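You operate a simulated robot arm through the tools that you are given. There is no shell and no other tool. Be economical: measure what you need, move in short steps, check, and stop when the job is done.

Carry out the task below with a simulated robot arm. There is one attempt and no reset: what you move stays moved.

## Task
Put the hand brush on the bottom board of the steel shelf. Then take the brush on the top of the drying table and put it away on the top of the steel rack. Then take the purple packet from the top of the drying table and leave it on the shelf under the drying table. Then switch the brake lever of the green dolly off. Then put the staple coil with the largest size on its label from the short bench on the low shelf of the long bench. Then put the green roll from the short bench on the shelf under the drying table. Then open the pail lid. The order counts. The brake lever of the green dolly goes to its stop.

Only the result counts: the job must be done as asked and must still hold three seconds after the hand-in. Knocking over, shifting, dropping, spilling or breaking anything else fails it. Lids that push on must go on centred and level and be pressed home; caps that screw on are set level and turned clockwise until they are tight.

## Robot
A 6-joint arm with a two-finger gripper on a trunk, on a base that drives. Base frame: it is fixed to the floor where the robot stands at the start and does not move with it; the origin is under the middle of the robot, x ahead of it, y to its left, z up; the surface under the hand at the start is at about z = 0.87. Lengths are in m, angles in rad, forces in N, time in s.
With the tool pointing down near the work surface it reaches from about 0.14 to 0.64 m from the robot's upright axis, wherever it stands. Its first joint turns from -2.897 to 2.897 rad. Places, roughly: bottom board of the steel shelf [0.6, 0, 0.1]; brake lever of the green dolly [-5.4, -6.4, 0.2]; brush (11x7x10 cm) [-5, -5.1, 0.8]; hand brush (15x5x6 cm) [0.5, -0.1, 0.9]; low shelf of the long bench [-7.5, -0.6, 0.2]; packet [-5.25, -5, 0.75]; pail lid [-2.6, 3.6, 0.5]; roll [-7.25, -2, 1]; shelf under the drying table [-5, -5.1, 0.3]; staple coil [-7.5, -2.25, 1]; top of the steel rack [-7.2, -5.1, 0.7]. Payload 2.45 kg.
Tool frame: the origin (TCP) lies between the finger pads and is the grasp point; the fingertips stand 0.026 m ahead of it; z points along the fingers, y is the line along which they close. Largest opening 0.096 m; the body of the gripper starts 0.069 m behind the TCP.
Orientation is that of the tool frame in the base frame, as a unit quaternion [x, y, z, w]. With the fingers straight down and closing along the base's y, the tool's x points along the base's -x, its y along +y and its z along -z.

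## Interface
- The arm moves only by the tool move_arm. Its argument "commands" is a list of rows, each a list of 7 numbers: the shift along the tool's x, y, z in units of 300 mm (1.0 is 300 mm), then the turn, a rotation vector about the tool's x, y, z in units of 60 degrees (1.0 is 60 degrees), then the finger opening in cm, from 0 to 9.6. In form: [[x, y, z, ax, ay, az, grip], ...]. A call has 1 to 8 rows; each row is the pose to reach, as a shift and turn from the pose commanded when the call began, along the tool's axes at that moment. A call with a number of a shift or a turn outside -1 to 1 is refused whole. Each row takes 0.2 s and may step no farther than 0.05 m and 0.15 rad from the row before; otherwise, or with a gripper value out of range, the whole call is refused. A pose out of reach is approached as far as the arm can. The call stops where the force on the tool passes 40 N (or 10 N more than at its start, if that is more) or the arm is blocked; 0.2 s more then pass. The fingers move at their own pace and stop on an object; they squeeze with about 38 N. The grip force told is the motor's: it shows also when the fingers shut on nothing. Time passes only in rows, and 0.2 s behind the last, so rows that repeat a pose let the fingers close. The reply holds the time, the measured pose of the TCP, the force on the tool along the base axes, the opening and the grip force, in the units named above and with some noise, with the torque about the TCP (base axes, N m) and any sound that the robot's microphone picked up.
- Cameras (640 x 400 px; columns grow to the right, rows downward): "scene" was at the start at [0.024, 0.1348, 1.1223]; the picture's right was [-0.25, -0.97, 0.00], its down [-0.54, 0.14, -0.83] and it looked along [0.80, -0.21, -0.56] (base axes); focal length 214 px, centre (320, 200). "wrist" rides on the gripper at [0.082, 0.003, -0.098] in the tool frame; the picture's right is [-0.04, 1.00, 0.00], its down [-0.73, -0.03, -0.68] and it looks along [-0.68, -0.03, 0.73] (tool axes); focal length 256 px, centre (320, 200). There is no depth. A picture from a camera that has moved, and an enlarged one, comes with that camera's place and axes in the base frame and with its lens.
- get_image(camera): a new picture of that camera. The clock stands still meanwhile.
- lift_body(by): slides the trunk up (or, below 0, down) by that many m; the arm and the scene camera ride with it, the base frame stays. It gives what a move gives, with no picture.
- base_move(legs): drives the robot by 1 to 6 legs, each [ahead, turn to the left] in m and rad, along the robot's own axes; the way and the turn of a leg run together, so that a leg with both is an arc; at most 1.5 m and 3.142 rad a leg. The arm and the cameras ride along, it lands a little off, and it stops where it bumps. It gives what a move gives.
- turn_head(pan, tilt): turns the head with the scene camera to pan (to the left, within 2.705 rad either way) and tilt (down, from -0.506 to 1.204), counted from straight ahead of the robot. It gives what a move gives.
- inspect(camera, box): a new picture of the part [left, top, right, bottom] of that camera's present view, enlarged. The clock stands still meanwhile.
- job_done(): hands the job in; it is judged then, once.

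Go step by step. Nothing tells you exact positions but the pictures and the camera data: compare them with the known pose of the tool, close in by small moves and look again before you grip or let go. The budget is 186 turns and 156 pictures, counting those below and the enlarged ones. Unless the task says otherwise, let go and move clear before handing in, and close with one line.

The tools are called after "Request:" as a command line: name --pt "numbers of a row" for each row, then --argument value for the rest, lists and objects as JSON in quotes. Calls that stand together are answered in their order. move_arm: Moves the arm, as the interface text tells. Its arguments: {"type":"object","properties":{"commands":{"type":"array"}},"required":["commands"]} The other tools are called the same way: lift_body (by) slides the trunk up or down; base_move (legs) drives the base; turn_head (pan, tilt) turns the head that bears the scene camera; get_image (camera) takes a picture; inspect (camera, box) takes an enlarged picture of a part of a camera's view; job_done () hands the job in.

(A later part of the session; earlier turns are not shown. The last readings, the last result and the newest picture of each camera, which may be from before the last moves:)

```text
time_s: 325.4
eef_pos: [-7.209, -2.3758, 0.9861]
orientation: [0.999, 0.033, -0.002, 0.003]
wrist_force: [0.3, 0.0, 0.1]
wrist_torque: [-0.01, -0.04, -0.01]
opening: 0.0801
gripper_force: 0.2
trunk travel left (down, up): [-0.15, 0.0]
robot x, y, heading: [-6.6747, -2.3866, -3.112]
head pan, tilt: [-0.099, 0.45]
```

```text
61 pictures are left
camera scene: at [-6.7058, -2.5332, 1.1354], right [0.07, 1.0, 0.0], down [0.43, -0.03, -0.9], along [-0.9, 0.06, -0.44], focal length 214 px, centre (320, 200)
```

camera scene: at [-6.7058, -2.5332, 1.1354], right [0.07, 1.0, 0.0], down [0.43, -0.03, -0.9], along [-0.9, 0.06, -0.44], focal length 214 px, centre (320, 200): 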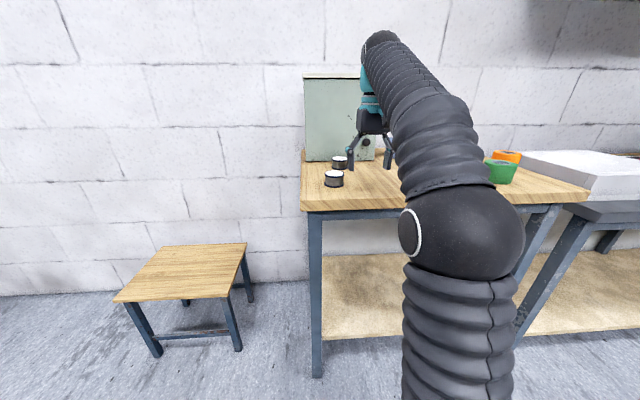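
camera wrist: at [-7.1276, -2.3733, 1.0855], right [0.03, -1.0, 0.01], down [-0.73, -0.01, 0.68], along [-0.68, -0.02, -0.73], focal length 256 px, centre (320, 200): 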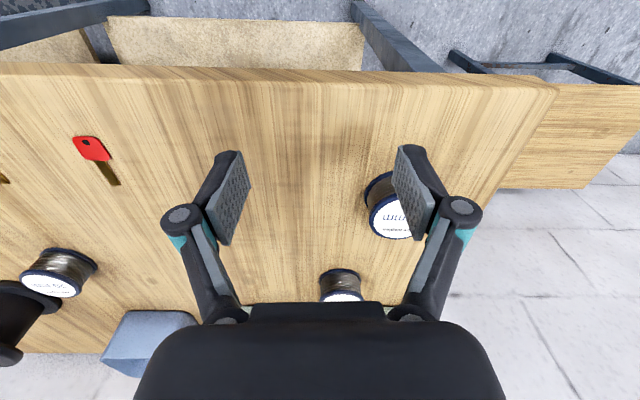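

Labels are on the coil tops. I zoom in on them.

Request:
inspect --camera "scene" --box '[318, 150, 358, 190]'

Request:
inspect --camera "wrist" --box '[10, 240, 106, 300]'

Request:
inspect --camera "wrist" --box '[352, 165, 448, 245]'

```text
10.00 times, centred on (338, 170) of scene
camera zoom: at [-6.7058, -2.5332, 1.1354], right [0.07, 1.0, 0.0], down [0.43, -0.03, -0.9], along [-0.9, 0.06, -0.44], focal length 2145 px, centre (140, 500)
```

zoom: 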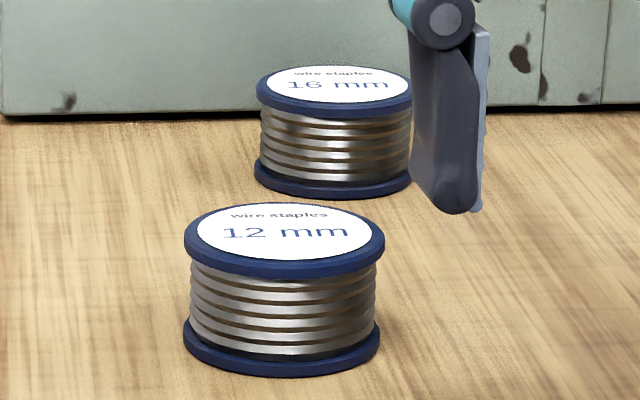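

```text
6.67 times, centred on (58, 270) of wrist
camera zoom: at [-7.1276, -2.3733, 1.0855], right [0.03, -1.0, 0.01], down [-0.73, -0.01, 0.68], along [-0.68, -0.02, -0.73], focal length 1707 px, centre (2067, -267)
```

zoom: 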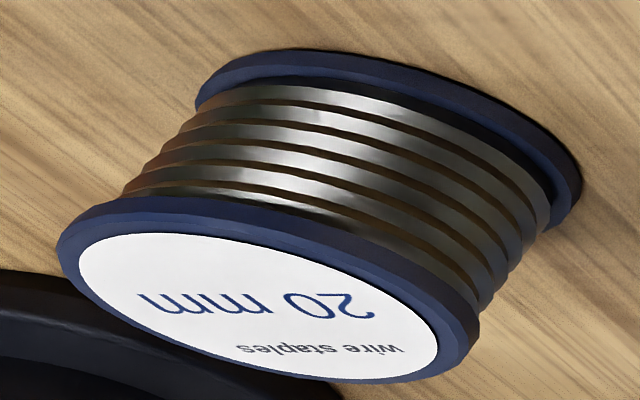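

```text
5.00 times, centred on (400, 205) of wrist
camera zoom: at [-7.1276, -2.3733, 1.0855], right [0.03, -1.0, 0.01], down [-0.73, -0.01, 0.68], along [-0.68, -0.02, -0.73], focal length 1280 px, centre (-80, 175)
```

zoom: 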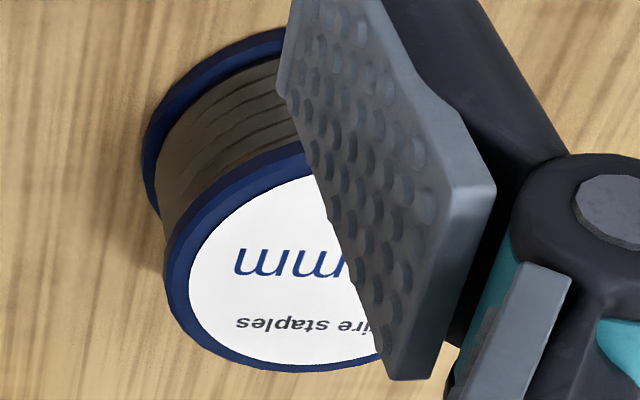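

Sizes are 12, 16 and 20 mm: the 20 mm coil at about (-7.46, -2.02) is the one. I reposition the base in front of it with the arm retracted high.

Request:
move_arm --pt "0.12 0 -0.05 0 0 0 8.5" --pt "0.24 0 -0.1 0 0 0 8.5" --pt "0.36 0 -0.13 0 0 0 8.5" --pt "0.45 0 -0.15 0 0 0 8.5"

Request:
base_move --legs '[[-0.25, 0], [0, -0.75], [0.5, 0], [0, 0.72]]'

Request:
get_image --camera "wrist"

Request:
get_image --camera "scene"

```text
time_s: 326.4
eef_pos: [-7.0746, -2.367, 1.0135]
orientation: [0.999, 0.033, -0.003, 0.004]
wrist_force: [-0.5, 0.8, -0.3]
wrist_torque: [-0.01, -0.06, 0.02]
opening: 0.0849
gripper_force: 0.0
out of reach, approached as far as the arm can: row 2, 3, 4
trunk travel left (down, up): [-0.15, 0.0]
robot x, y, heading: [-6.6751, -2.3822, -3.109]
head pan, tilt: [-0.099, 0.45]
```

```text
time_s: 334.7
eef_pos: [-7.2059, -2.0235, 1.0133]
orientation: [1.0, 0.023, -0.004, 0.004]
wrist_force: [-0.1, -0.6, 0.0]
wrist_torque: [-0.03, -0.02, -0.01]
opening: 0.0852
gripper_force: 0.2
trunk travel left (down, up): [-0.15, 0.0]
robot x, y, heading: [-6.8107, -2.0418, -3.131]
head pan, tilt: [-0.099, 0.45]
```

```text
57 pictures are left
camera wrist: at [-7.1227, -2.0219, 1.1116], right [0.01, -1.0, 0.01], down [-0.73, 0.0, 0.68], along [-0.68, -0.01, -0.73], focal length 256 px, centre (320, 200)
```

wrist: 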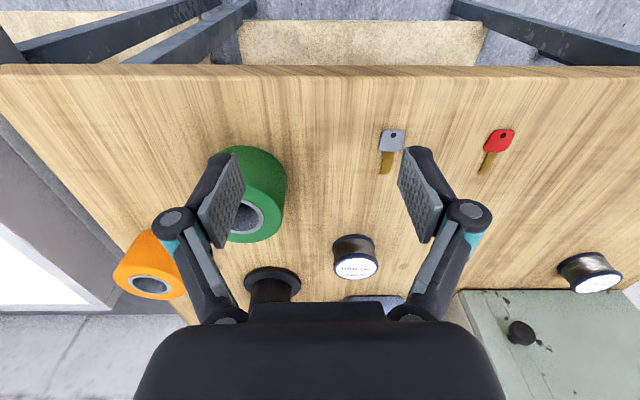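

```text
56 pictures are left
camera scene: at [-6.8404, -2.1965, 1.1354], right [0.09, 1.0, 0.0], down [0.43, -0.04, -0.9], along [-0.9, 0.08, -0.44], focal length 214 px, centre (320, 200)
```

scene: 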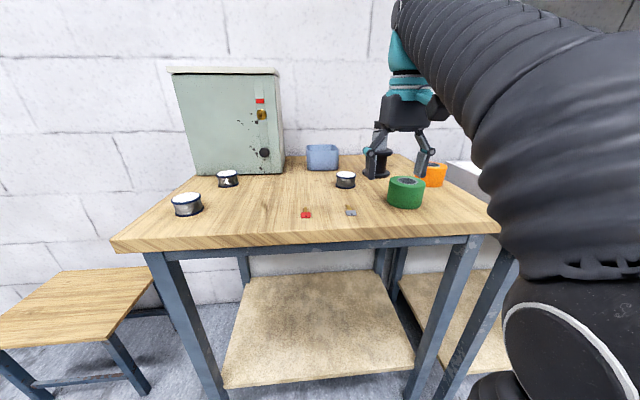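

The 20 mm coil is at (-7.42, -2.07), top z≈0.927. I step up and place the open fingers over it.

Request:
base_move --legs '[[0.06, 0]]'

Request:
move_arm --pt "-0.13 0.04 0.02 0 0 0 8.8" --pt "-0.27 0.08 0.06 0 0 0 8.8" --pt "-0.4 0.12 0.11 0 0 0 8.8" --pt "-0.513 0.16 0.16 0 0 0 8.8"

Request:
get_image --camera "wrist"

```text
time_s: 335.6
eef_pos: [-7.2657, -2.0238, 1.0125]
orientation: [1.0, 0.023, -0.004, 0.004]
wrist_force: [0.1, -0.3, 0.3]
wrist_torque: [0.02, -0.02, 0.02]
opening: 0.085
gripper_force: 0.1
trunk travel left (down, up): [-0.15, 0.0]
robot x, y, heading: [-6.8657, -2.0482, -3.13]
head pan, tilt: [-0.099, 0.45]
```

```text
time_s: 336.6
eef_pos: [-7.4167, -2.0771, 0.9676]
orientation: [1.0, 0.022, -0.005, 0.004]
wrist_force: [0.3, 0.6, 0.9]
wrist_torque: [-0.02, 0.07, -0.01]
opening: 0.0882
gripper_force: 0.0
trunk travel left (down, up): [-0.15, 0.0]
robot x, y, heading: [-6.8713, -2.0455, -3.133]
head pan, tilt: [-0.099, 0.45]
```

```text
55 pictures are left
camera wrist: at [-7.335, -2.0766, 1.0653], right [0.01, -1.0, 0.01], down [-0.73, 0.0, 0.69], along [-0.69, -0.01, -0.73], focal length 256 px, centre (320, 200)
```

wrist: 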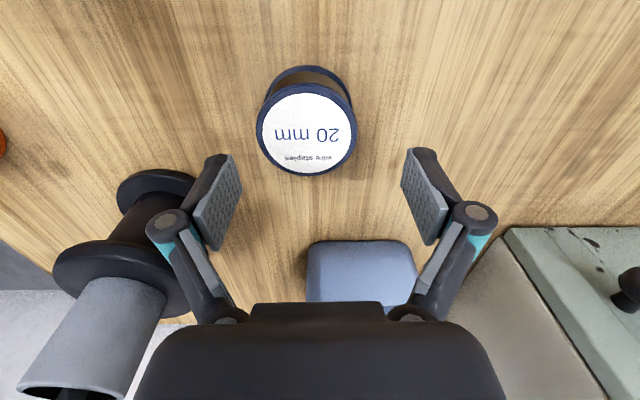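

Centred over the 20 mm coil (Ø≈6 cm). Lower and grip.

Request:
move_arm --pt "0.023 -0.02 0.05 0 0 0 7.8" --pt "0.023 -0.02 0.13 0 0 0 7.8" --pt "0.023 -0.02 0.2 0 0 0 7.8" --pt "0.023 -0.02 0.2 0 0 0 4" --pt "0.023 -0.02 0.2 0 0 0 4" --pt "0.023 -0.02 0.1 0 0 0 4" --pt "0.023 -0.02 0 0 0 0 4"

Request:
get_image --camera "wrist"

```text
time_s: 337.5
eef_pos: [-7.4097, -2.0687, 0.9224]
orientation: [0.999, 0.023, -0.025, 0.003]
wrist_force: [-21.3, 13.8, 67.9]
wrist_torque: [3.53, 0.08, 1.11]
opening: 0.0628
gripper_force: 41.7
trunk travel left (down, up): [-0.15, 0.0]
robot x, y, heading: [-6.871, -2.0482, -3.136]
head pan, tilt: [-0.099, 0.45]
stopped in row 4: the force on the tool passed its limit at 47 N (the readings are from after the stop); the commanded pose is now the measured one
```

```text
54 pictures are left
camera wrist: at [-7.3242, -2.069, 1.0175], right [0.0, -1.0, 0.0], down [-0.7, 0.0, 0.71], along [-0.71, -0.01, -0.7], focal length 256 px, centre (320, 200)
```

wrist: 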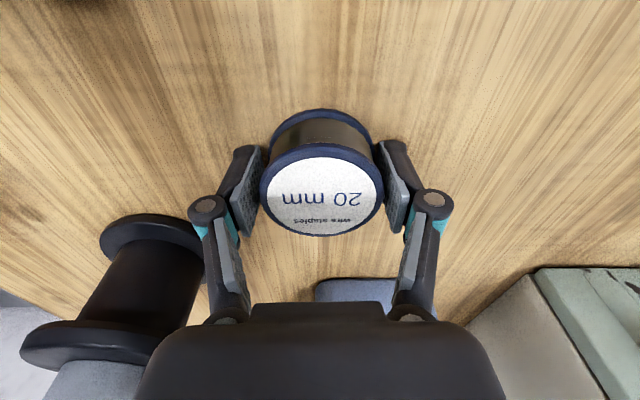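

The fingertips press on the bench top (it's a bit higher than thought). I ease up slightly while keeping the grip.

Request:
move_arm --pt "0 0 -0.012 0 0 0 4" --pt "0 0 -0.012 0 0 0 4" --pt "0 0 -0.03 0 0 0 4"

Request:
get_image --camera "wrist"

```text
time_s: 337.7
eef_pos: [-7.4114, -2.0671, 0.9232]
orientation: [0.999, 0.02, -0.028, 0.0]
wrist_force: [-1.2, 11.7, 35.6]
wrist_torque: [0.19, -0.84, 0.15]
opening: 0.0572
gripper_force: 44.9
trunk travel left (down, up): [-0.15, 0.0]
robot x, y, heading: [-6.8684, -2.0453, -3.135]
head pan, tilt: [-0.099, 0.45]
stopped in row 1: the force on the tool passed its limit at 91 N (the readings are from after the stop); the commanded pose is now the measured one
```

```text
53 pictures are left
camera wrist: at [-7.3238, -2.0669, 1.018], right [0.0, -1.0, 0.0], down [-0.69, 0.0, 0.72], along [-0.72, 0.0, -0.69], focal length 256 px, centre (320, 200)
```

wrist: 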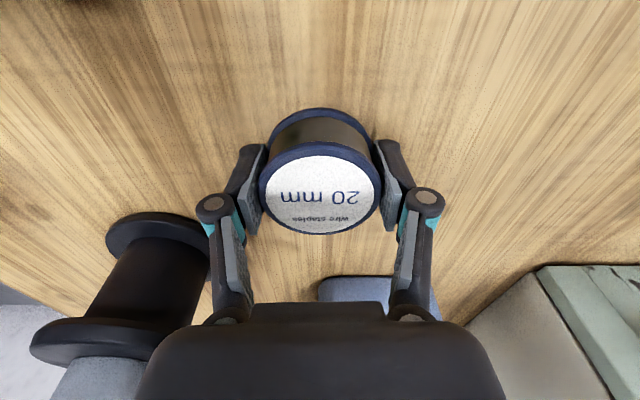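

Gripped at 5.7 cm. Lift.

Request:
move_arm --pt "0 0 -0.03 0 0 0 4" --pt "0 0 -0.08 0 0 0 4" --pt "0.05 0 -0.16 0 0 0 4" --pt "0.15 0 -0.24 0 0 0 4"

Request:
get_image --camera "wrist"

```text
time_s: 338.7
eef_pos: [-7.3634, -2.0681, 0.9893]
orientation: [0.999, 0.023, -0.022, 0.002]
wrist_force: [-0.6, -0.1, -3.2]
wrist_torque: [0.01, -0.06, 0.01]
opening: 0.0573
gripper_force: 37.8
trunk travel left (down, up): [-0.15, 0.0]
robot x, y, heading: [-6.8723, -2.049, -3.136]
head pan, tilt: [-0.099, 0.45]
```

```text
52 pictures are left
camera wrist: at [-7.2774, -2.0674, 1.0848], right [0.0, -1.0, 0.0], down [-0.7, 0.0, 0.71], along [-0.71, 0.0, -0.7], focal length 256 px, centre (320, 200)
```

wrist: 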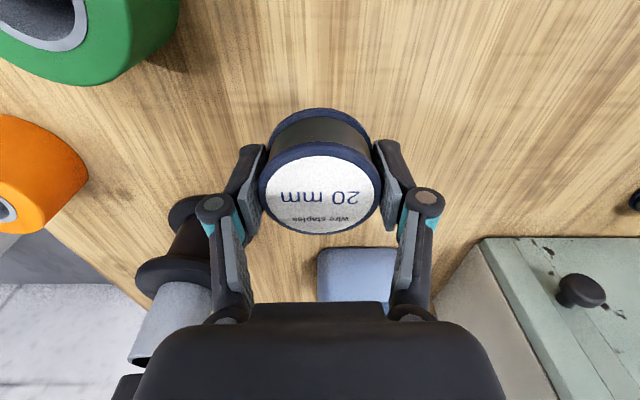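

Coil lifted. I back off and drive north to the long bench.

Request:
base_move --legs '[[-0.4, 0], [0, -1.571], [1.3, 0], [0, 1.571]]'

Request:
turn_head --pan -0.05 --tilt 0.6

Request:
get_image --camera "scene"

```text
time_s: 355.0
eef_pos: [-6.9575, -0.7718, 0.9888]
orientation: [0.999, 0.024, -0.023, 0.001]
wrist_force: [0.0, 0.2, -3.0]
wrist_torque: [0.01, 0.0, -0.02]
opening: 0.0573
gripper_force: 38.1
trunk travel left (down, up): [-0.15, 0.0]
robot x, y, heading: [-6.4632, -0.7533, -3.132]
head pan, tilt: [-0.099, 0.45]
```

```text
time_s: 355.7
eef_pos: [-6.9576, -0.7723, 0.9905]
orientation: [0.999, 0.024, -0.024, 0.001]
wrist_force: [-0.3, 0.0, -2.6]
wrist_torque: [0.01, -0.06, 0.0]
opening: 0.0573
gripper_force: 38.2
trunk travel left (down, up): [-0.15, 0.0]
robot x, y, heading: [-6.4639, -0.7491, -3.131]
head pan, tilt: [-0.051, 0.6]
```

```text
51 pictures are left
camera scene: at [-6.4925, -0.9045, 1.1218], right [0.04, 1.0, 0.0], down [0.56, -0.02, -0.83], along [-0.82, 0.03, -0.56], focal length 214 px, centre (320, 200)
```

scene: 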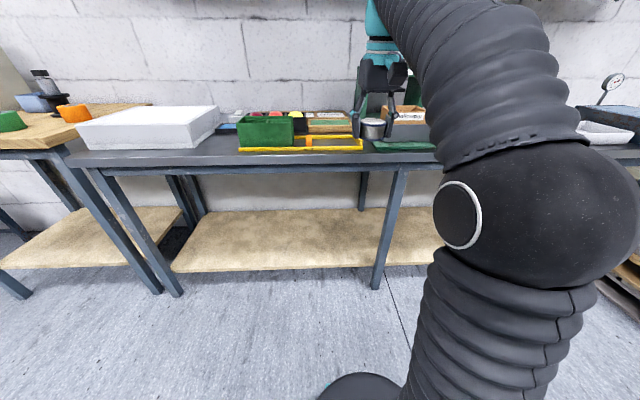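

The low shelf is empty here (front edge x≈-7.22, z≈0.18). I lower trunk and arm in free space before the bench.

Request:
lift_body --by -0.15

Request:
move_arm --pt "0 0 0.15 0 0 0 4" --pt "0 0 0.3 0 0 0 4" --pt "0 0 0.45 0 0 0 4" --pt "0 0 0.6 0 0 0 4" --pt "0 0 0.75 0 0 0 4" --pt "0 0 0.9 0 0 0 4"

Request:
move_arm --pt "-0.02 0 0.15 0 0 0 4" --pt "-0.1 0 0.28 0 0 0 4" --pt "-0.2 0 0.39 0 0 0 4" --pt "-0.3 0 0.5 0 0 0 4" --pt "-0.35 0 0.65 0 0 0 4"

Request:
get_image --camera "scene"

Request:
get_image --camera "wrist"

```text
time_s: 357.5
eef_pos: [-6.958, -0.7718, 0.8406]
orientation: [0.999, 0.024, -0.023, 0.002]
wrist_force: [-0.6, 0.3, -3.5]
wrist_torque: [0.02, 0.0, 0.01]
opening: 0.0574
gripper_force: 38.3
trunk travel left (down, up): [0.0, 0.15]
robot x, y, heading: [-6.4651, -0.7497, -3.131]
head pan, tilt: [-0.051, 0.6]
```

```text
time_s: 358.9
eef_pos: [-6.9701, -0.7719, 0.57]
orientation: [0.999, 0.024, -0.025, 0.001]
wrist_force: [0.4, 0.6, -2.0]
wrist_torque: [-0.01, -0.02, 0.0]
opening: 0.0569
gripper_force: 38.2
trunk travel left (down, up): [0.0, 0.15]
robot x, y, heading: [-6.4648, -0.7514, -3.134]
head pan, tilt: [-0.051, 0.6]
```

```text
time_s: 360.1
eef_pos: [-7.0858, -0.7779, 0.3801]
orientation: [0.999, 0.024, -0.024, 0.002]
wrist_force: [0.2, -0.3, -3.0]
wrist_torque: [0.01, -0.01, 0.0]
opening: 0.0572
gripper_force: 38.5
trunk travel left (down, up): [0.0, 0.15]
robot x, y, heading: [-6.4678, -0.7538, -3.132]
head pan, tilt: [-0.051, 0.6]
```

```text
50 pictures are left
camera scene: at [-6.4923, -0.9045, 0.9719], right [0.04, 1.0, 0.0], down [0.56, -0.02, -0.83], along [-0.82, 0.03, -0.56], focal length 214 px, centre (320, 200)
```

scene: 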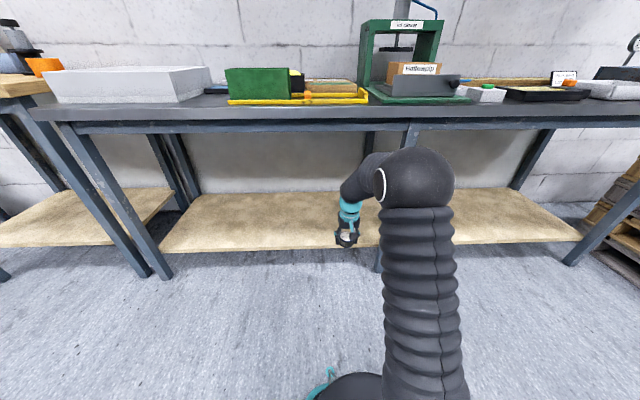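

```text
49 pictures are left
camera wrist: at [-6.9984, -0.7766, 0.4757], right [0.01, -1.0, 0.0], down [-0.7, 0.0, 0.71], along [-0.71, -0.01, -0.7], focal length 256 px, centre (320, 200)
```

wrist: 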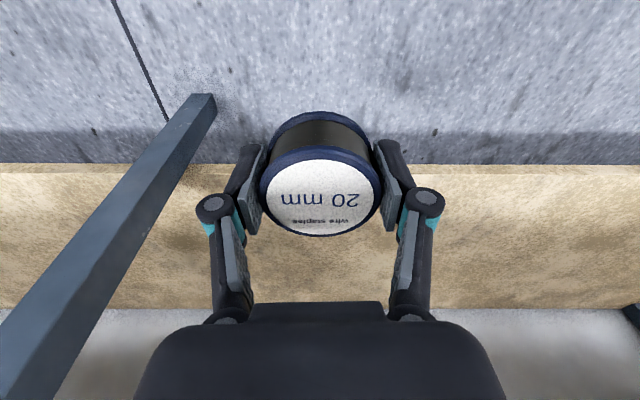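

The middle leg is close to my elbow's path, so I shift the arm left (−y) by 0.22 m first, then drive in.

Request:
move_arm --pt "0 0.15 0 0 0 0 4" --pt "0 0.3 0 0 0 0 4" --pt "0 0.45 0 0 0 0 4" --pt "0 0.6 0 0 0 0 4" --pt "0 0.73 0 0 0 0 4"

Request:
base_move --legs '[[0.2, 0]]'

Request:
get_image --camera "scene"

Request:
get_image --camera "wrist"

```text
time_s: 361.3
eef_pos: [-7.0761, -0.9981, 0.3799]
orientation: [0.999, 0.024, -0.023, 0.001]
wrist_force: [0.2, 0.2, -2.7]
wrist_torque: [0.0, -0.06, 0.0]
opening: 0.0572
gripper_force: 38.3
trunk travel left (down, up): [0.0, 0.15]
robot x, y, heading: [-6.4632, -0.7508, -3.134]
head pan, tilt: [-0.051, 0.6]
```

```text
time_s: 362.9
eef_pos: [-7.2774, -0.9975, 0.3803]
orientation: [0.999, 0.022, -0.023, 0.001]
wrist_force: [-0.1, 0.2, -2.9]
wrist_torque: [-0.01, 0.0, 0.0]
opening: 0.0572
gripper_force: 38.2
trunk travel left (down, up): [0.0, 0.15]
robot x, y, heading: [-6.6668, -0.7525, -3.135]
head pan, tilt: [-0.051, 0.6]
```

```text
48 pictures are left
camera scene: at [-6.6943, -0.9065, 0.9718], right [0.04, 1.0, 0.0], down [0.56, -0.02, -0.82], along [-0.82, 0.03, -0.57], focal length 214 px, centre (320, 200)
```

scene: 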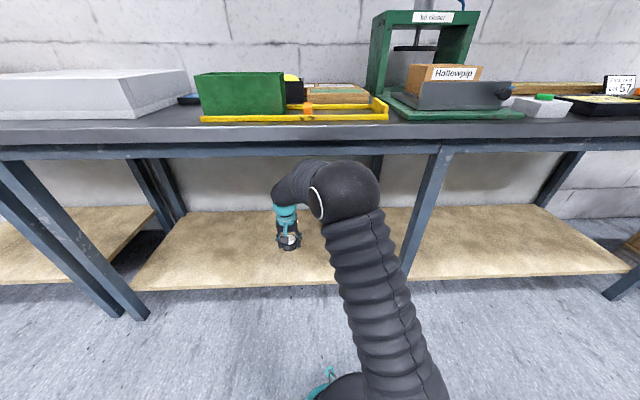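

```text
47 pictures are left
camera wrist: at [-7.191, -0.9971, 0.4761], right [0.01, -1.0, 0.0], down [-0.7, 0.0, 0.71], along [-0.71, -0.01, -0.7], focal length 256 px, centre (320, 200)
```

wrist: 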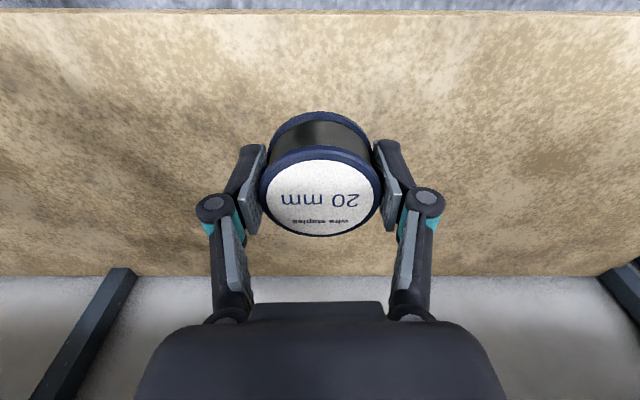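

Over the shelf. I lower with a small forward shift, then slowly to contact.

Request:
move_arm --pt "-0.05 0 0.14 0 0 0 4" --pt "-0.1 0 0.28 0 0 0 4" --pt "-0.1 0 0.42 0 0 0 4" --pt "-0.1 0 0.47 0 0 0 4" --pt "-0.1 0 0.52 0 0 0 4" --pt "-0.1 0 0.56 0 0 0 4" --pt "-0.1 0 0.59 0 0 0 4" --pt "-0.1 0 0.62 0 0 0 4"

Request:
get_image --camera "wrist"

```text
time_s: 364.6
eef_pos: [-7.3156, -0.9987, 0.2088]
orientation: [0.999, 0.022, -0.025, 0.001]
wrist_force: [11.1, 4.6, 21.6]
wrist_torque: [0.58, -0.31, -0.12]
opening: 0.0571
gripper_force: 37.7
trunk travel left (down, up): [0.0, 0.15]
robot x, y, heading: [-6.6643, -0.7537, -3.133]
head pan, tilt: [-0.051, 0.6]
stopped in row 8: the force on the tool passed its limit at 55 N (the readings are from after the stop); the commanded pose is now the measured one
```

```text
46 pictures are left
camera wrist: at [-7.2298, -0.9994, 0.3035], right [0.0, -1.0, 0.0], down [-0.7, 0.0, 0.71], along [-0.71, -0.01, -0.7], focal length 256 px, centre (320, 200)
```

wrist: 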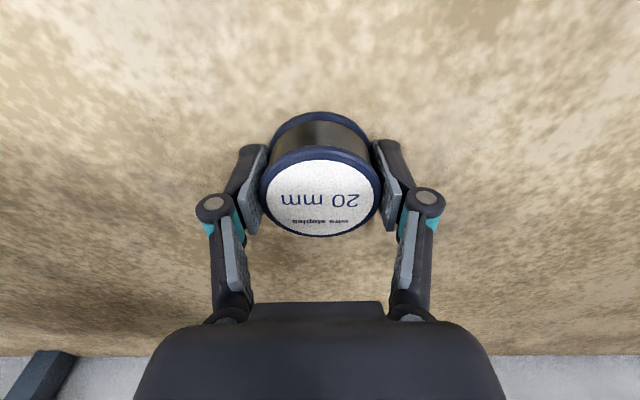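

Contact. Release with slight lift and rise straight up.

Request:
move_arm --pt "0 0 -0.01 0 0 0 7.5" --pt "0 0 -0.015 0 0 0 7.5" --pt "0 0 -0.1 0 0 0 7.5" --pt "0 0 -0.24 0 0 0 7.5" --pt "0 0 -0.38 0 0 0 7.5"

Request:
get_image --camera "wrist"

```text
time_s: 365.8
eef_pos: [-7.3103, -0.999, 0.3191]
orientation: [0.999, 0.022, -0.024, 0.002]
wrist_force: [0.6, 0.5, -0.6]
wrist_torque: [0.01, 0.02, 0.01]
opening: 0.075
gripper_force: 0.0
trunk travel left (down, up): [0.0, 0.15]
robot x, y, heading: [-6.6669, -0.7527, -3.132]
head pan, tilt: [-0.051, 0.6]
```

```text
45 pictures are left
camera wrist: at [-7.2236, -0.9989, 0.4148], right [0.0, -1.0, 0.0], down [-0.7, 0.0, 0.71], along [-0.71, -0.01, -0.7], focal length 256 px, centre (320, 200)
```

wrist: 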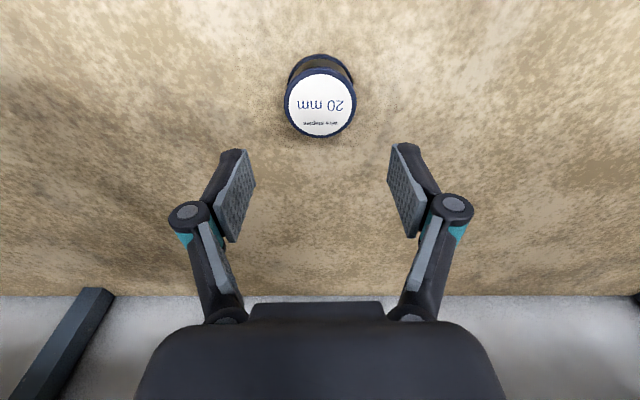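

Coil is on the low shelf. I back out, raise up, and return to the short bench for the green roll at about (-7.275, -1.963).

Request:
base_move --legs '[[-0.3, 0]]'

Request:
lift_body --by 0.15

Request:
move_arm --pt "0.1 -0.1 -0.12 0 0 0 9.4" --pt "0.2 -0.2 -0.22 0 0 0 9.4" --pt "0.3 -0.3 -0.3 0 0 0 9.4" --pt "0.3 -0.4 -0.42 0 0 0 9.4" --pt "0.3 -0.5 -0.54 0 0 0 9.4" --pt "0.3 -0.6 -0.66 0 0 0 9.4" --pt "0.3 -0.7 -0.78 0 0 0 9.4" --pt "0.3 -0.75 -0.92 0 0 0 9.4"

Request:
move_arm --pt "0 0 -0.15 0 0 0 9.4" --pt "0 0 -0.3 0 0 0 9.4" --pt "0 0 -0.45 0 0 0 9.4" --pt "0 0 -0.6 0 0 0 9.4" --pt "0 0 -0.7 0 0 0 9.4" --pt "0.1 0 -0.8 0 0 0 9.4"

```text
time_s: 367.8
eef_pos: [-7.014, -0.9961, 0.3203]
orientation: [0.999, 0.023, -0.024, 0.001]
wrist_force: [-0.1, -0.6, 0.0]
wrist_torque: [0.01, -0.04, 0.0]
opening: 0.0747
gripper_force: 0.0
trunk travel left (down, up): [0.0, 0.15]
robot x, y, heading: [-6.3714, -0.7502, -3.136]
head pan, tilt: [-0.051, 0.6]
```

```text
time_s: 369.6
eef_pos: [-7.0138, -0.9973, 0.4694]
orientation: [0.999, 0.023, -0.023, 0.002]
wrist_force: [0.0, 0.6, -0.4]
wrist_torque: [0.0, 0.01, -0.01]
opening: 0.075
gripper_force: 0.1
trunk travel left (down, up): [-0.15, 0.0]
robot x, y, heading: [-6.3668, -0.7515, -3.134]
head pan, tilt: [-0.051, 0.6]
```

```text
refused: row 1 steps farther than a row can; nothing moved
```

```text
time_s: 371.0
eef_pos: [-6.9721, -0.9944, 0.7065]
orientation: [0.999, 0.024, -0.022, 0.001]
wrist_force: [-0.7, -0.1, -1.9]
wrist_torque: [0.0, -0.02, 0.01]
opening: 0.0942
gripper_force: 0.1
trunk travel left (down, up): [-0.15, 0.0]
robot x, y, heading: [-6.3691, -0.7479, -3.13]
head pan, tilt: [-0.051, 0.6]
```

Request:
move_arm --pt "0.025 -0.08 -0.125 0 0 0 9.4" --pt "0.05 -0.16 -0.25 0 0 0 9.4" --pt "0.075 -0.24 -0.375 0 0 0 9.4" --pt "0.1 -0.32 -0.5 0 0 0 9.4" --pt "0.125 -0.4 -0.625 0 0 0 9.4" --pt "0.15 -0.48 -0.75 0 0 0 9.4" --pt "0.2 -0.56 -0.86 0 0 0 9.4" --pt "0.28 -0.64 -0.95 0 0 0 9.4"

Request:
base_move --legs '[[0.1, 0], [0, 1.571], [1.2, 0], [0, -1.571], [0.3, 0]]'

Request:
get_image --camera "wrist"

Request:
get_image --camera "scene"

```text
time_s: 372.8
eef_pos: [-6.883, -0.7972, 0.9886]
orientation: [0.999, 0.022, -0.023, 0.001]
wrist_force: [-0.8, -0.8, -0.7]
wrist_torque: [0.02, -0.05, 0.01]
opening: 0.0936
gripper_force: 0.0
trunk travel left (down, up): [-0.15, 0.0]
robot x, y, heading: [-6.3681, -0.7506, -3.131]
head pan, tilt: [-0.051, 0.6]
```

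```text
time_s: 388.9
eef_pos: [-7.2801, -2.0151, 0.9883]
orientation: [0.999, 0.03, -0.024, 0.003]
wrist_force: [-1.2, -0.7, -0.2]
wrist_torque: [0.03, 0.0, 0.02]
opening: 0.0941
gripper_force: 0.1
trunk travel left (down, up): [-0.15, 0.0]
robot x, y, heading: [-6.768, -1.9612, -3.118]
head pan, tilt: [-0.051, 0.6]
```

```text
44 pictures are left
camera wrist: at [-7.1932, -2.0135, 1.0832], right [0.02, -1.0, 0.0], down [-0.7, -0.01, 0.71], along [-0.71, -0.02, -0.7], focal length 256 px, centre (320, 200)
```

wrist: 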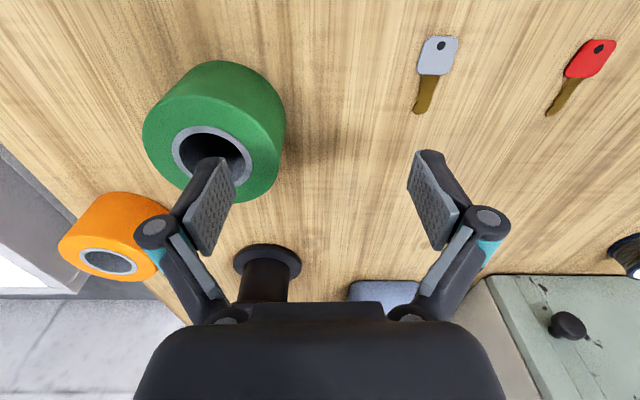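

```text
43 pictures are left
camera scene: at [-6.7925, -2.113, 1.1218], right [0.03, 1.0, 0.0], down [0.56, -0.02, -0.83], along [-0.82, 0.02, -0.56], focal length 214 px, centre (320, 200)
```

scene: 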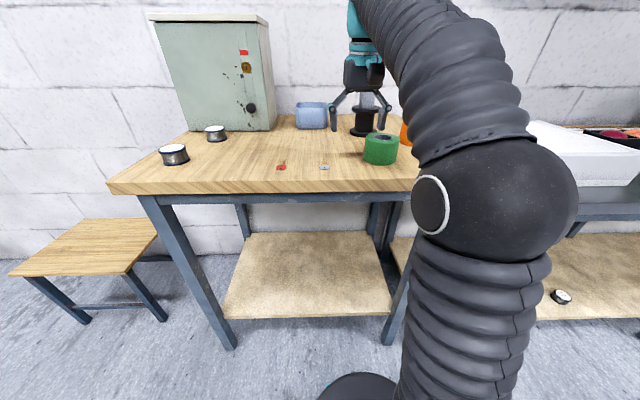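

Green roll top centre is near (-7.30, -1.948, 0.95), Ø≈8.5 cm. I centre the fully opened gripper above it.

Request:
move_arm --pt "-0.02 -0.1 -0.04 0 0 0 9.6" --pt "-0.053 -0.227 -0.06 0 0 0 9.6"

Request:
get_image --camera "wrist"

Request:
inspect --camera "scene" --box '[310, 80, 430, 180]'

```text
time_s: 389.5
eef_pos: [-7.2968, -1.9477, 1.0041]
orientation: [0.999, 0.03, -0.026, 0.001]
wrist_force: [-0.2, -0.1, -0.2]
wrist_torque: [0.02, 0.0, -0.01]
opening: 0.096
gripper_force: 0.0
out of reach, approached as far as the arm can: row 2
trunk travel left (down, up): [-0.15, 0.0]
robot x, y, heading: [-6.7677, -1.9604, -3.12]
head pan, tilt: [-0.051, 0.6]
```

```text
42 pictures are left
camera wrist: at [-7.2106, -1.946, 1.0985], right [0.02, -1.0, 0.0], down [-0.7, -0.01, 0.72], along [-0.72, -0.02, -0.7], focal length 256 px, centre (320, 200)
```

wrist: 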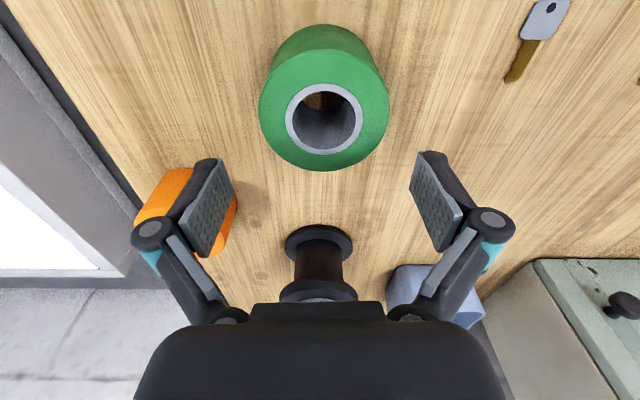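

```text
4.00 times, centred on (370, 130) of scene
camera zoom: at [-6.7924, -2.1132, 1.1218], right [0.03, 1.0, 0.0], down [0.56, -0.01, -0.83], along [-0.82, 0.02, -0.56], focal length 858 px, centre (120, 480)
```

zoom: 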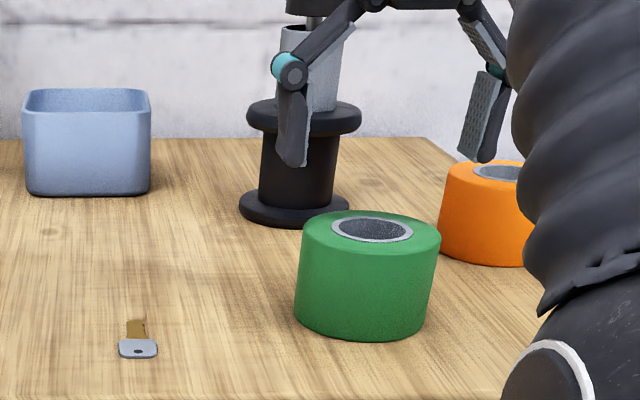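

Ø is about 8 cm; centre (-7.285, -1.951). Lower around it and close.

Request:
move_arm --pt "0.035 0.005 0.05 0 0 0 9.6" --pt "0.04 0.008 0.15 0 0 0 9.6" --pt "0.04 0.008 0.22 0 0 0 9.6"

Request:
get_image --camera "wrist"

```text
time_s: 390.3
eef_pos: [-7.2893, -1.9482, 0.9373]
orientation: [0.999, 0.03, -0.024, 0.002]
wrist_force: [0.3, -0.6, 0.0]
wrist_torque: [-0.01, 0.0, -0.03]
opening: 0.0958
gripper_force: 0.1
trunk travel left (down, up): [-0.15, 0.0]
robot x, y, heading: [-6.7657, -1.9581, -3.116]
head pan, tilt: [-0.051, 0.6]
```

```text
40 pictures are left
camera wrist: at [-7.2022, -1.9481, 1.0322], right [0.02, -1.0, 0.0], down [-0.7, -0.01, 0.71], along [-0.71, -0.02, -0.7], focal length 256 px, centre (320, 200)
```

wrist: 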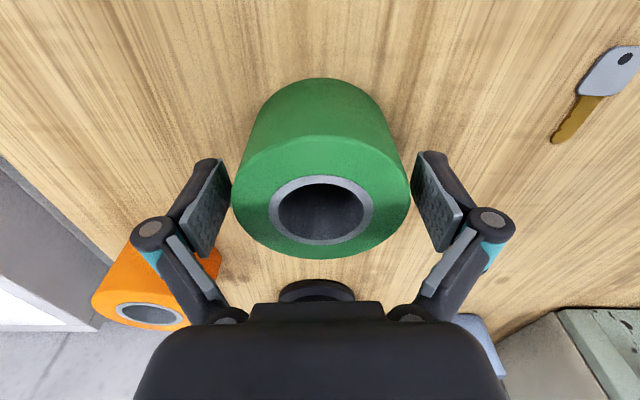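

Nicely straddled. Close the fingers and lift.

Request:
move_arm --pt "0 0 0 0 0 0 5" --pt "0 0 0 0 0 0 5" --pt "0 0 -0.05 0 0 0 5" --pt "0.03 0 -0.15 0 0 0 5" --pt "0.08 0 -0.25 0 0 0 5"

Request:
get_image --camera "wrist"

```text
time_s: 391.5
eef_pos: [-7.262, -1.9478, 1.0115]
orientation: [0.999, 0.03, -0.023, 0.002]
wrist_force: [-1.0, 0.6, -0.6]
wrist_torque: [0.0, -0.04, 0.01]
opening: 0.0831
gripper_force: 37.9
trunk travel left (down, up): [-0.15, 0.0]
robot x, y, heading: [-6.7663, -1.9615, -3.118]
head pan, tilt: [-0.051, 0.6]
```

```text
39 pictures are left
camera wrist: at [-7.1755, -1.9464, 1.1062], right [0.02, -1.0, 0.0], down [-0.7, -0.01, 0.71], along [-0.71, -0.02, -0.7], focal length 256 px, centre (320, 200)
```

wrist: 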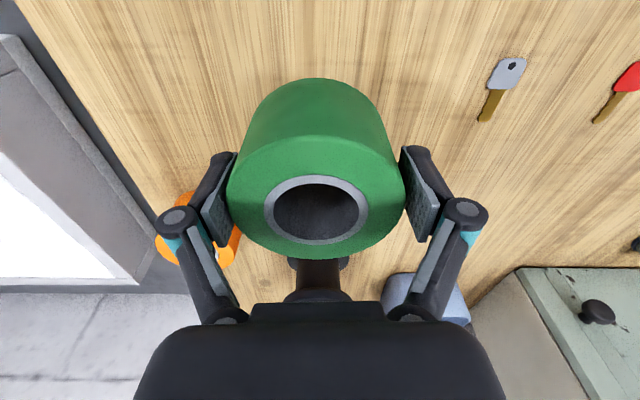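

Roll held. I drive back to the drying table.

Request:
base_move --legs '[[-0.33, 0], [0, 1.547], [1.0, 0], [0.7, 0], [0, 1.41], [1.4, 0]]'

Request:
base_move --legs '[[0.4, 0], [0, -1.41]]'

Request:
lift_body --by -0.15

Request:
get_image --camera "scene"

```text
time_s: 415.8
eef_pos: [-4.5216, -3.9376, 1.0124]
orientation: [0.048, 0.999, 0.0, 0.025]
wrist_force: [0.2, 0.4, -0.8]
wrist_torque: [0.04, -0.02, 0.01]
opening: 0.0826
gripper_force: 37.9
trunk travel left (down, up): [-0.15, 0.0]
robot x, y, heading: [-5.0092, -3.8528, -0.13]
head pan, tilt: [-0.051, 0.6]
```

```text
time_s: 421.7
eef_pos: [-4.6201, -4.3999, 1.011]
orientation: [0.685, 0.728, -0.016, 0.018]
wrist_force: [-0.3, 0.6, -1.2]
wrist_torque: [-0.01, 0.05, -0.01]
opening: 0.0825
gripper_force: 38.2
trunk travel left (down, up): [-0.15, 0.0]
robot x, y, heading: [-4.6102, -3.903, -1.546]
head pan, tilt: [-0.051, 0.6]
```

```text
time_s: 423.5
eef_pos: [-4.6208, -4.4, 0.8607]
orientation: [0.685, 0.728, -0.016, 0.018]
wrist_force: [-0.3, 0.0, -1.1]
wrist_torque: [0.0, 0.02, 0.0]
opening: 0.0825
gripper_force: 37.6
trunk travel left (down, up): [0.0, 0.15]
robot x, y, heading: [-4.6087, -3.9041, -1.544]
head pan, tilt: [-0.051, 0.6]
```

```text
38 pictures are left
camera scene: at [-4.4599, -3.9291, 0.9718], right [-1.0, 0.02, 0.0], down [0.01, 0.56, -0.83], along [-0.02, -0.82, -0.56], focal length 214 px, centre (320, 200)
```

scene: 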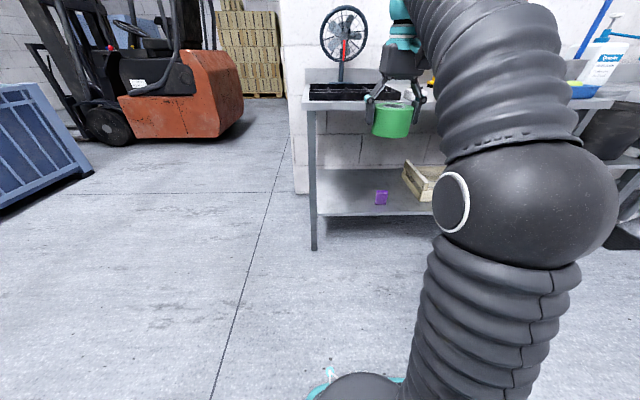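

Space for the roll on the shelf is between the left leg and the packet, x≈-4.62. I lower the arm in free space, then drive in.

Request:
move_arm --pt "0 0 0.15 0 0 0 5" --pt "0 0 0.3 0 0 0 5" --pt "0 0 0.45 0 0 0 5" --pt "0 0 0.6 0 0 0 5" --pt "0 0 0.75 0 0 0 5" --pt "0 0 0.9 0 0 0 5"

Request:
move_arm --pt "-0.02 0 0.15 0 0 0 5" --pt "-0.1 0 0.28 0 0 0 5" --pt "-0.2 0 0.39 0 0 0 5" --pt "-0.3 0 0.5 0 0 0 5" --pt "-0.36 0 0.57 0 0 0 5"

Request:
base_move --legs '[[0.27, 0]]'

Request:
get_image --camera "wrist"

Request:
get_image --camera "scene"

```text
time_s: 424.9
eef_pos: [-4.6181, -4.4128, 0.5925]
orientation: [0.685, 0.728, -0.016, 0.019]
wrist_force: [-0.1, 0.3, -2.0]
wrist_torque: [0.0, 0.03, -0.01]
opening: 0.0828
gripper_force: 37.7
trunk travel left (down, up): [0.0, 0.15]
robot x, y, heading: [-4.6149, -3.9055, -1.545]
head pan, tilt: [-0.051, 0.6]
```

```text
time_s: 426.1
eef_pos: [-4.6147, -4.5286, 0.4261]
orientation: [0.685, 0.728, -0.016, 0.018]
wrist_force: [0.0, 0.8, -1.3]
wrist_torque: [0.0, -0.01, 0.0]
opening: 0.0828
gripper_force: 37.8
trunk travel left (down, up): [0.0, 0.15]
robot x, y, heading: [-4.6106, -3.903, -1.547]
head pan, tilt: [-0.051, 0.6]
```

```text
time_s: 428.0
eef_pos: [-4.6073, -4.7989, 0.4264]
orientation: [0.685, 0.728, -0.017, 0.018]
wrist_force: [0.1, -0.4, -0.8]
wrist_torque: [-0.03, 0.01, -0.01]
opening: 0.0823
gripper_force: 37.9
trunk travel left (down, up): [0.0, 0.15]
robot x, y, heading: [-4.6046, -4.1726, -1.54]
head pan, tilt: [-0.051, 0.6]
```

```text
37 pictures are left
camera wrist: at [-4.6082, -4.713, 0.5213], right [1.0, 0.02, 0.0], down [0.01, -0.7, 0.71], along [0.02, -0.71, -0.7], focal length 256 px, centre (320, 200)
```

wrist: 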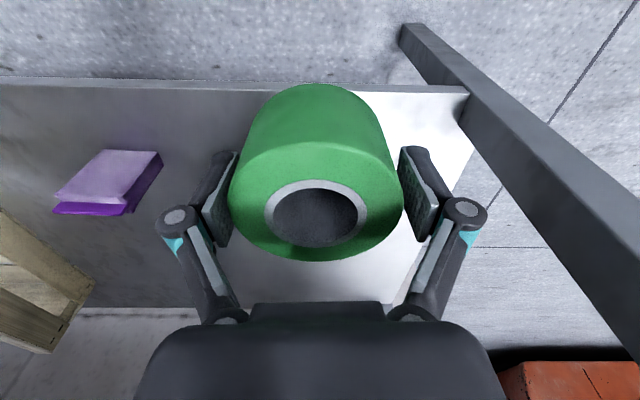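

```text
36 pictures are left
camera scene: at [-4.4528, -4.1999, 0.9718], right [-1.0, 0.02, 0.0], down [0.01, 0.56, -0.82], along [-0.02, -0.82, -0.57], focal length 214 px, centre (320, 200)
```

scene: 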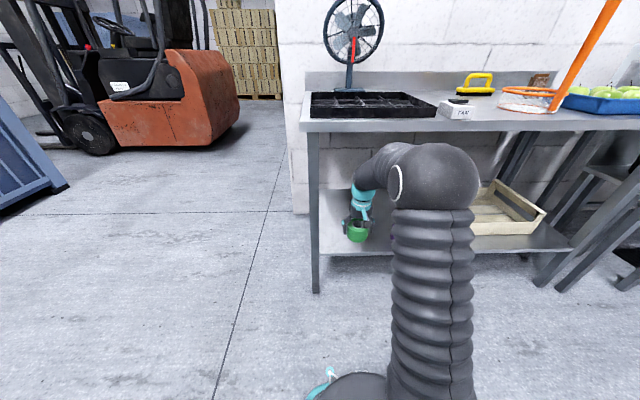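

Now forward 8 cm and down to contact.

Request:
move_arm --pt "-0.1 0 0 0 0 0 5" --pt "-0.2 0 0 0 0 0 5" --pt "-0.29 0 0 0 0 0 5" --pt "-0.29 0 0.12 0 0 0 5" --pt "-0.29 0 0.24 0 0 0 5" --pt "-0.29 0 0.29 0 0 0 5" --pt "-0.29 0 0.32 0 0 0 5" --pt "-0.29 0 0.34 0 0 0 5"

Request:
get_image --camera "wrist"

```text
time_s: 429.8
eef_pos: [-4.5998, -4.8905, 0.3291]
orientation: [0.685, 0.728, -0.015, 0.018]
wrist_force: [-0.7, 0.4, -1.4]
wrist_torque: [0.02, -0.02, -0.02]
opening: 0.0825
gripper_force: 38.0
trunk travel left (down, up): [0.0, 0.15]
robot x, y, heading: [-4.6061, -4.1734, -1.552]
head pan, tilt: [-0.051, 0.6]
```

```text
35 pictures are left
camera wrist: at [-4.6022, -4.8043, 0.4229], right [1.0, 0.02, 0.0], down [0.01, -0.7, 0.71], along [0.02, -0.71, -0.7], focal length 256 px, centre (320, 200)
```

wrist: 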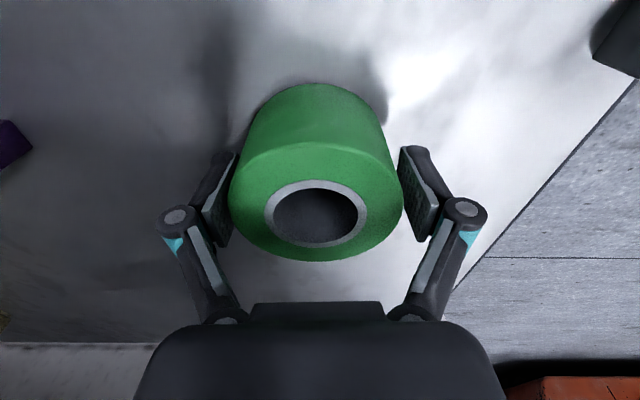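

Not yet touching; a few mm more.

Request:
move_arm --pt "0 0 0.02 0 0 0 5" --pt "0 0 0.035 0 0 0 5" --pt "0 0 0.05 0 0 0 5" --pt "0 0 0.065 0 0 0 5"

```text
time_s: 430.8
eef_pos: [-4.5997, -4.8929, 0.3111]
orientation: [0.684, 0.729, -0.018, 0.021]
wrist_force: [2.2, -1.3, 24.5]
wrist_torque: [-0.16, -0.08, -0.17]
opening: 0.0833
gripper_force: 37.9
trunk travel left (down, up): [0.0, 0.15]
robot x, y, heading: [-4.6084, -4.1781, -1.543]
head pan, tilt: [-0.051, 0.6]
```

Contact. Release and rise.

Request:
move_arm --pt "0 0 -0.01 0 0 0 9.6" --pt "0 0 -0.01 0 0 0 9.6" --pt "0 0 -0.08 0 0 0 9.6" --pt "0 0 -0.2 0 0 0 9.6" --pt "0 0 -0.33 0 0 0 9.6" --pt "0.12 0 -0.4 0 0 0 9.6"

Request:
get_image --camera "wrist"

```text
time_s: 432.2
eef_pos: [-4.6037, -4.8493, 0.427]
orientation: [0.684, 0.729, -0.016, 0.018]
wrist_force: [-0.8, -0.2, -0.7]
wrist_torque: [0.0, -0.01, -0.01]
opening: 0.0961
gripper_force: 0.0
trunk travel left (down, up): [0.0, 0.15]
robot x, y, heading: [-4.607, -4.1733, -1.544]
head pan, tilt: [-0.051, 0.6]
```

```text
34 pictures are left
camera wrist: at [-4.6057, -4.763, 0.5225], right [1.0, 0.02, 0.0], down [0.01, -0.7, 0.71], along [0.02, -0.71, -0.7], focal length 256 px, centre (320, 200)
```

wrist: 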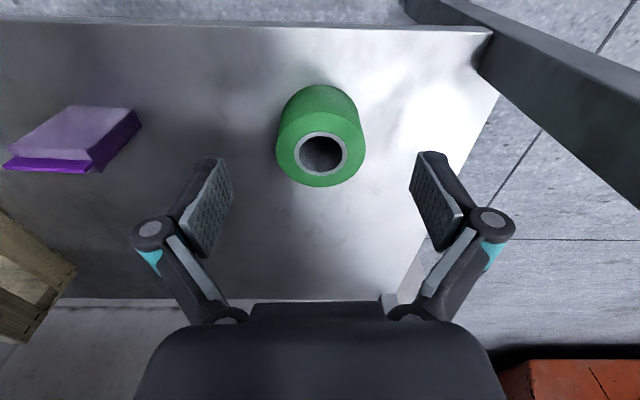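

Roll stands on the shelf beside the packet. Last: the pail lid near (-2.6, 3.6). I back off, raise the arm and drive north to look.

Request:
base_move --legs '[[-0.4, 0]]'

Request:
move_arm --pt "0.05 0 -0.14 0 0 0 6" --pt "0.1 0 -0.28 0 0 0 6" --pt "0.15 0 -0.42 0 0 0 6" --pt "0.2 0 -0.56 0 0 0 6" --pt "0.25 0 -0.7 0 0 0 4" --pt "0.3 0 -0.84 0 0 0 2"

Request:
base_move --legs '[[0, 2.68], [1.5, 0], [1.5, 0], [0, 0.4]]'

Request:
turn_head --pan 0.0 --tilt 0.2

Request:
get_image --camera "scene"

```text
time_s: 434.7
eef_pos: [-4.6157, -4.4482, 0.4278]
orientation: [0.686, 0.727, -0.016, 0.018]
wrist_force: [0.2, -0.1, 0.3]
wrist_torque: [-0.01, -0.01, -0.01]
opening: 0.0962
gripper_force: 0.1
trunk travel left (down, up): [0.0, 0.15]
robot x, y, heading: [-4.6127, -3.7727, -1.543]
head pan, tilt: [-0.051, 0.6]
```

```text
time_s: 436.1
eef_pos: [-4.621, -4.3451, 0.6751]
orientation: [0.686, 0.727, -0.016, 0.018]
wrist_force: [0.3, -0.5, -0.8]
wrist_torque: [0.04, -0.01, 0.0]
opening: 0.02
gripper_force: 0.0
trunk travel left (down, up): [0.0, 0.15]
robot x, y, heading: [-4.6112, -3.7746, -1.549]
head pan, tilt: [-0.051, 0.6]
```

```text
time_s: 458.0
eef_pos: [-3.2617, -0.504, 0.6746]
orientation: [-0.701, 0.713, 0.018, 0.016]
wrist_force: [0.8, -0.1, 0.0]
wrist_torque: [0.0, -0.01, 0.03]
opening: 0.0202
gripper_force: 0.0
trunk travel left (down, up): [0.0, 0.15]
robot x, y, heading: [-3.312, -1.075, 1.523]
head pan, tilt: [-0.051, 0.6]
```

```text
time_s: 458.9
eef_pos: [-3.2615, -0.5033, 0.6757]
orientation: [-0.7, 0.714, 0.017, 0.017]
wrist_force: [0.1, 0.1, 1.3]
wrist_torque: [0.02, -0.02, 0.0]
opening: 0.0198
gripper_force: 0.1
trunk travel left (down, up): [0.0, 0.15]
robot x, y, heading: [-3.3104, -1.0756, 1.522]
head pan, tilt: [0.0, 0.201]
```

```text
33 pictures are left
camera scene: at [-3.4692, -1.0322, 1.0085], right [1.0, -0.05, 0.0], down [-0.01, -0.2, -0.98], along [0.05, 0.98, -0.2], focal length 214 px, centre (320, 200)
```

scene: 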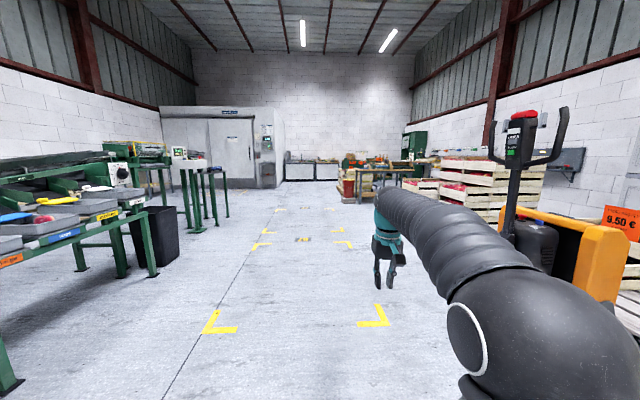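

The way north is clear; the pail should be at the table group ahead. I drive on and look closer.

Request:
base_move --legs '[[1.5, 0], [1.4, 0]]'

Request:
turn_head --pan -0.1 --tilt 0.35

Request:
get_image --camera "scene"

```text
time_s: 472.9
eef_pos: [-3.1049, 2.397, 0.6748]
orientation: [-0.702, 0.712, 0.019, 0.016]
wrist_force: [0.3, -0.2, 0.0]
wrist_torque: [0.01, -0.01, -0.01]
opening: 0.0202
gripper_force: 0.1
trunk travel left (down, up): [0.0, 0.15]
robot x, y, heading: [-3.1516, 1.8287, 1.522]
head pan, tilt: [0.0, 0.201]
```

```text
time_s: 473.6
eef_pos: [-3.1025, 2.3969, 0.6734]
orientation: [-0.702, 0.712, 0.018, 0.017]
wrist_force: [0.2, -0.2, 0.2]
wrist_torque: [-0.01, 0.01, 0.0]
opening: 0.0199
gripper_force: 0.0
trunk travel left (down, up): [0.0, 0.15]
robot x, y, heading: [-3.154, 1.8263, 1.517]
head pan, tilt: [-0.099, 0.351]
```

```text
32 pictures are left
camera scene: at [-3.3013, 1.8667, 0.9946], right [0.99, -0.15, 0.0], down [-0.05, -0.34, -0.94], along [0.14, 0.93, -0.34], focal length 214 px, centre (320, 200)
```

scene: 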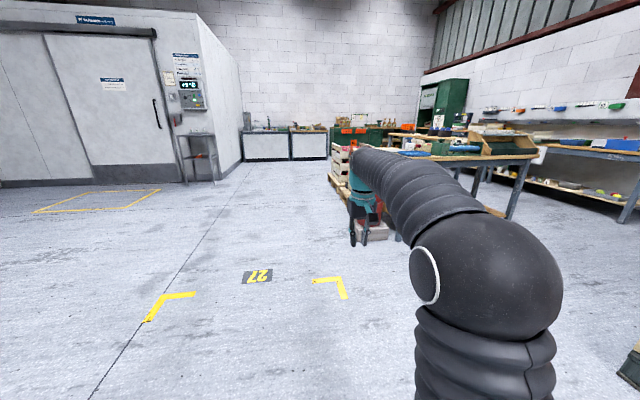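

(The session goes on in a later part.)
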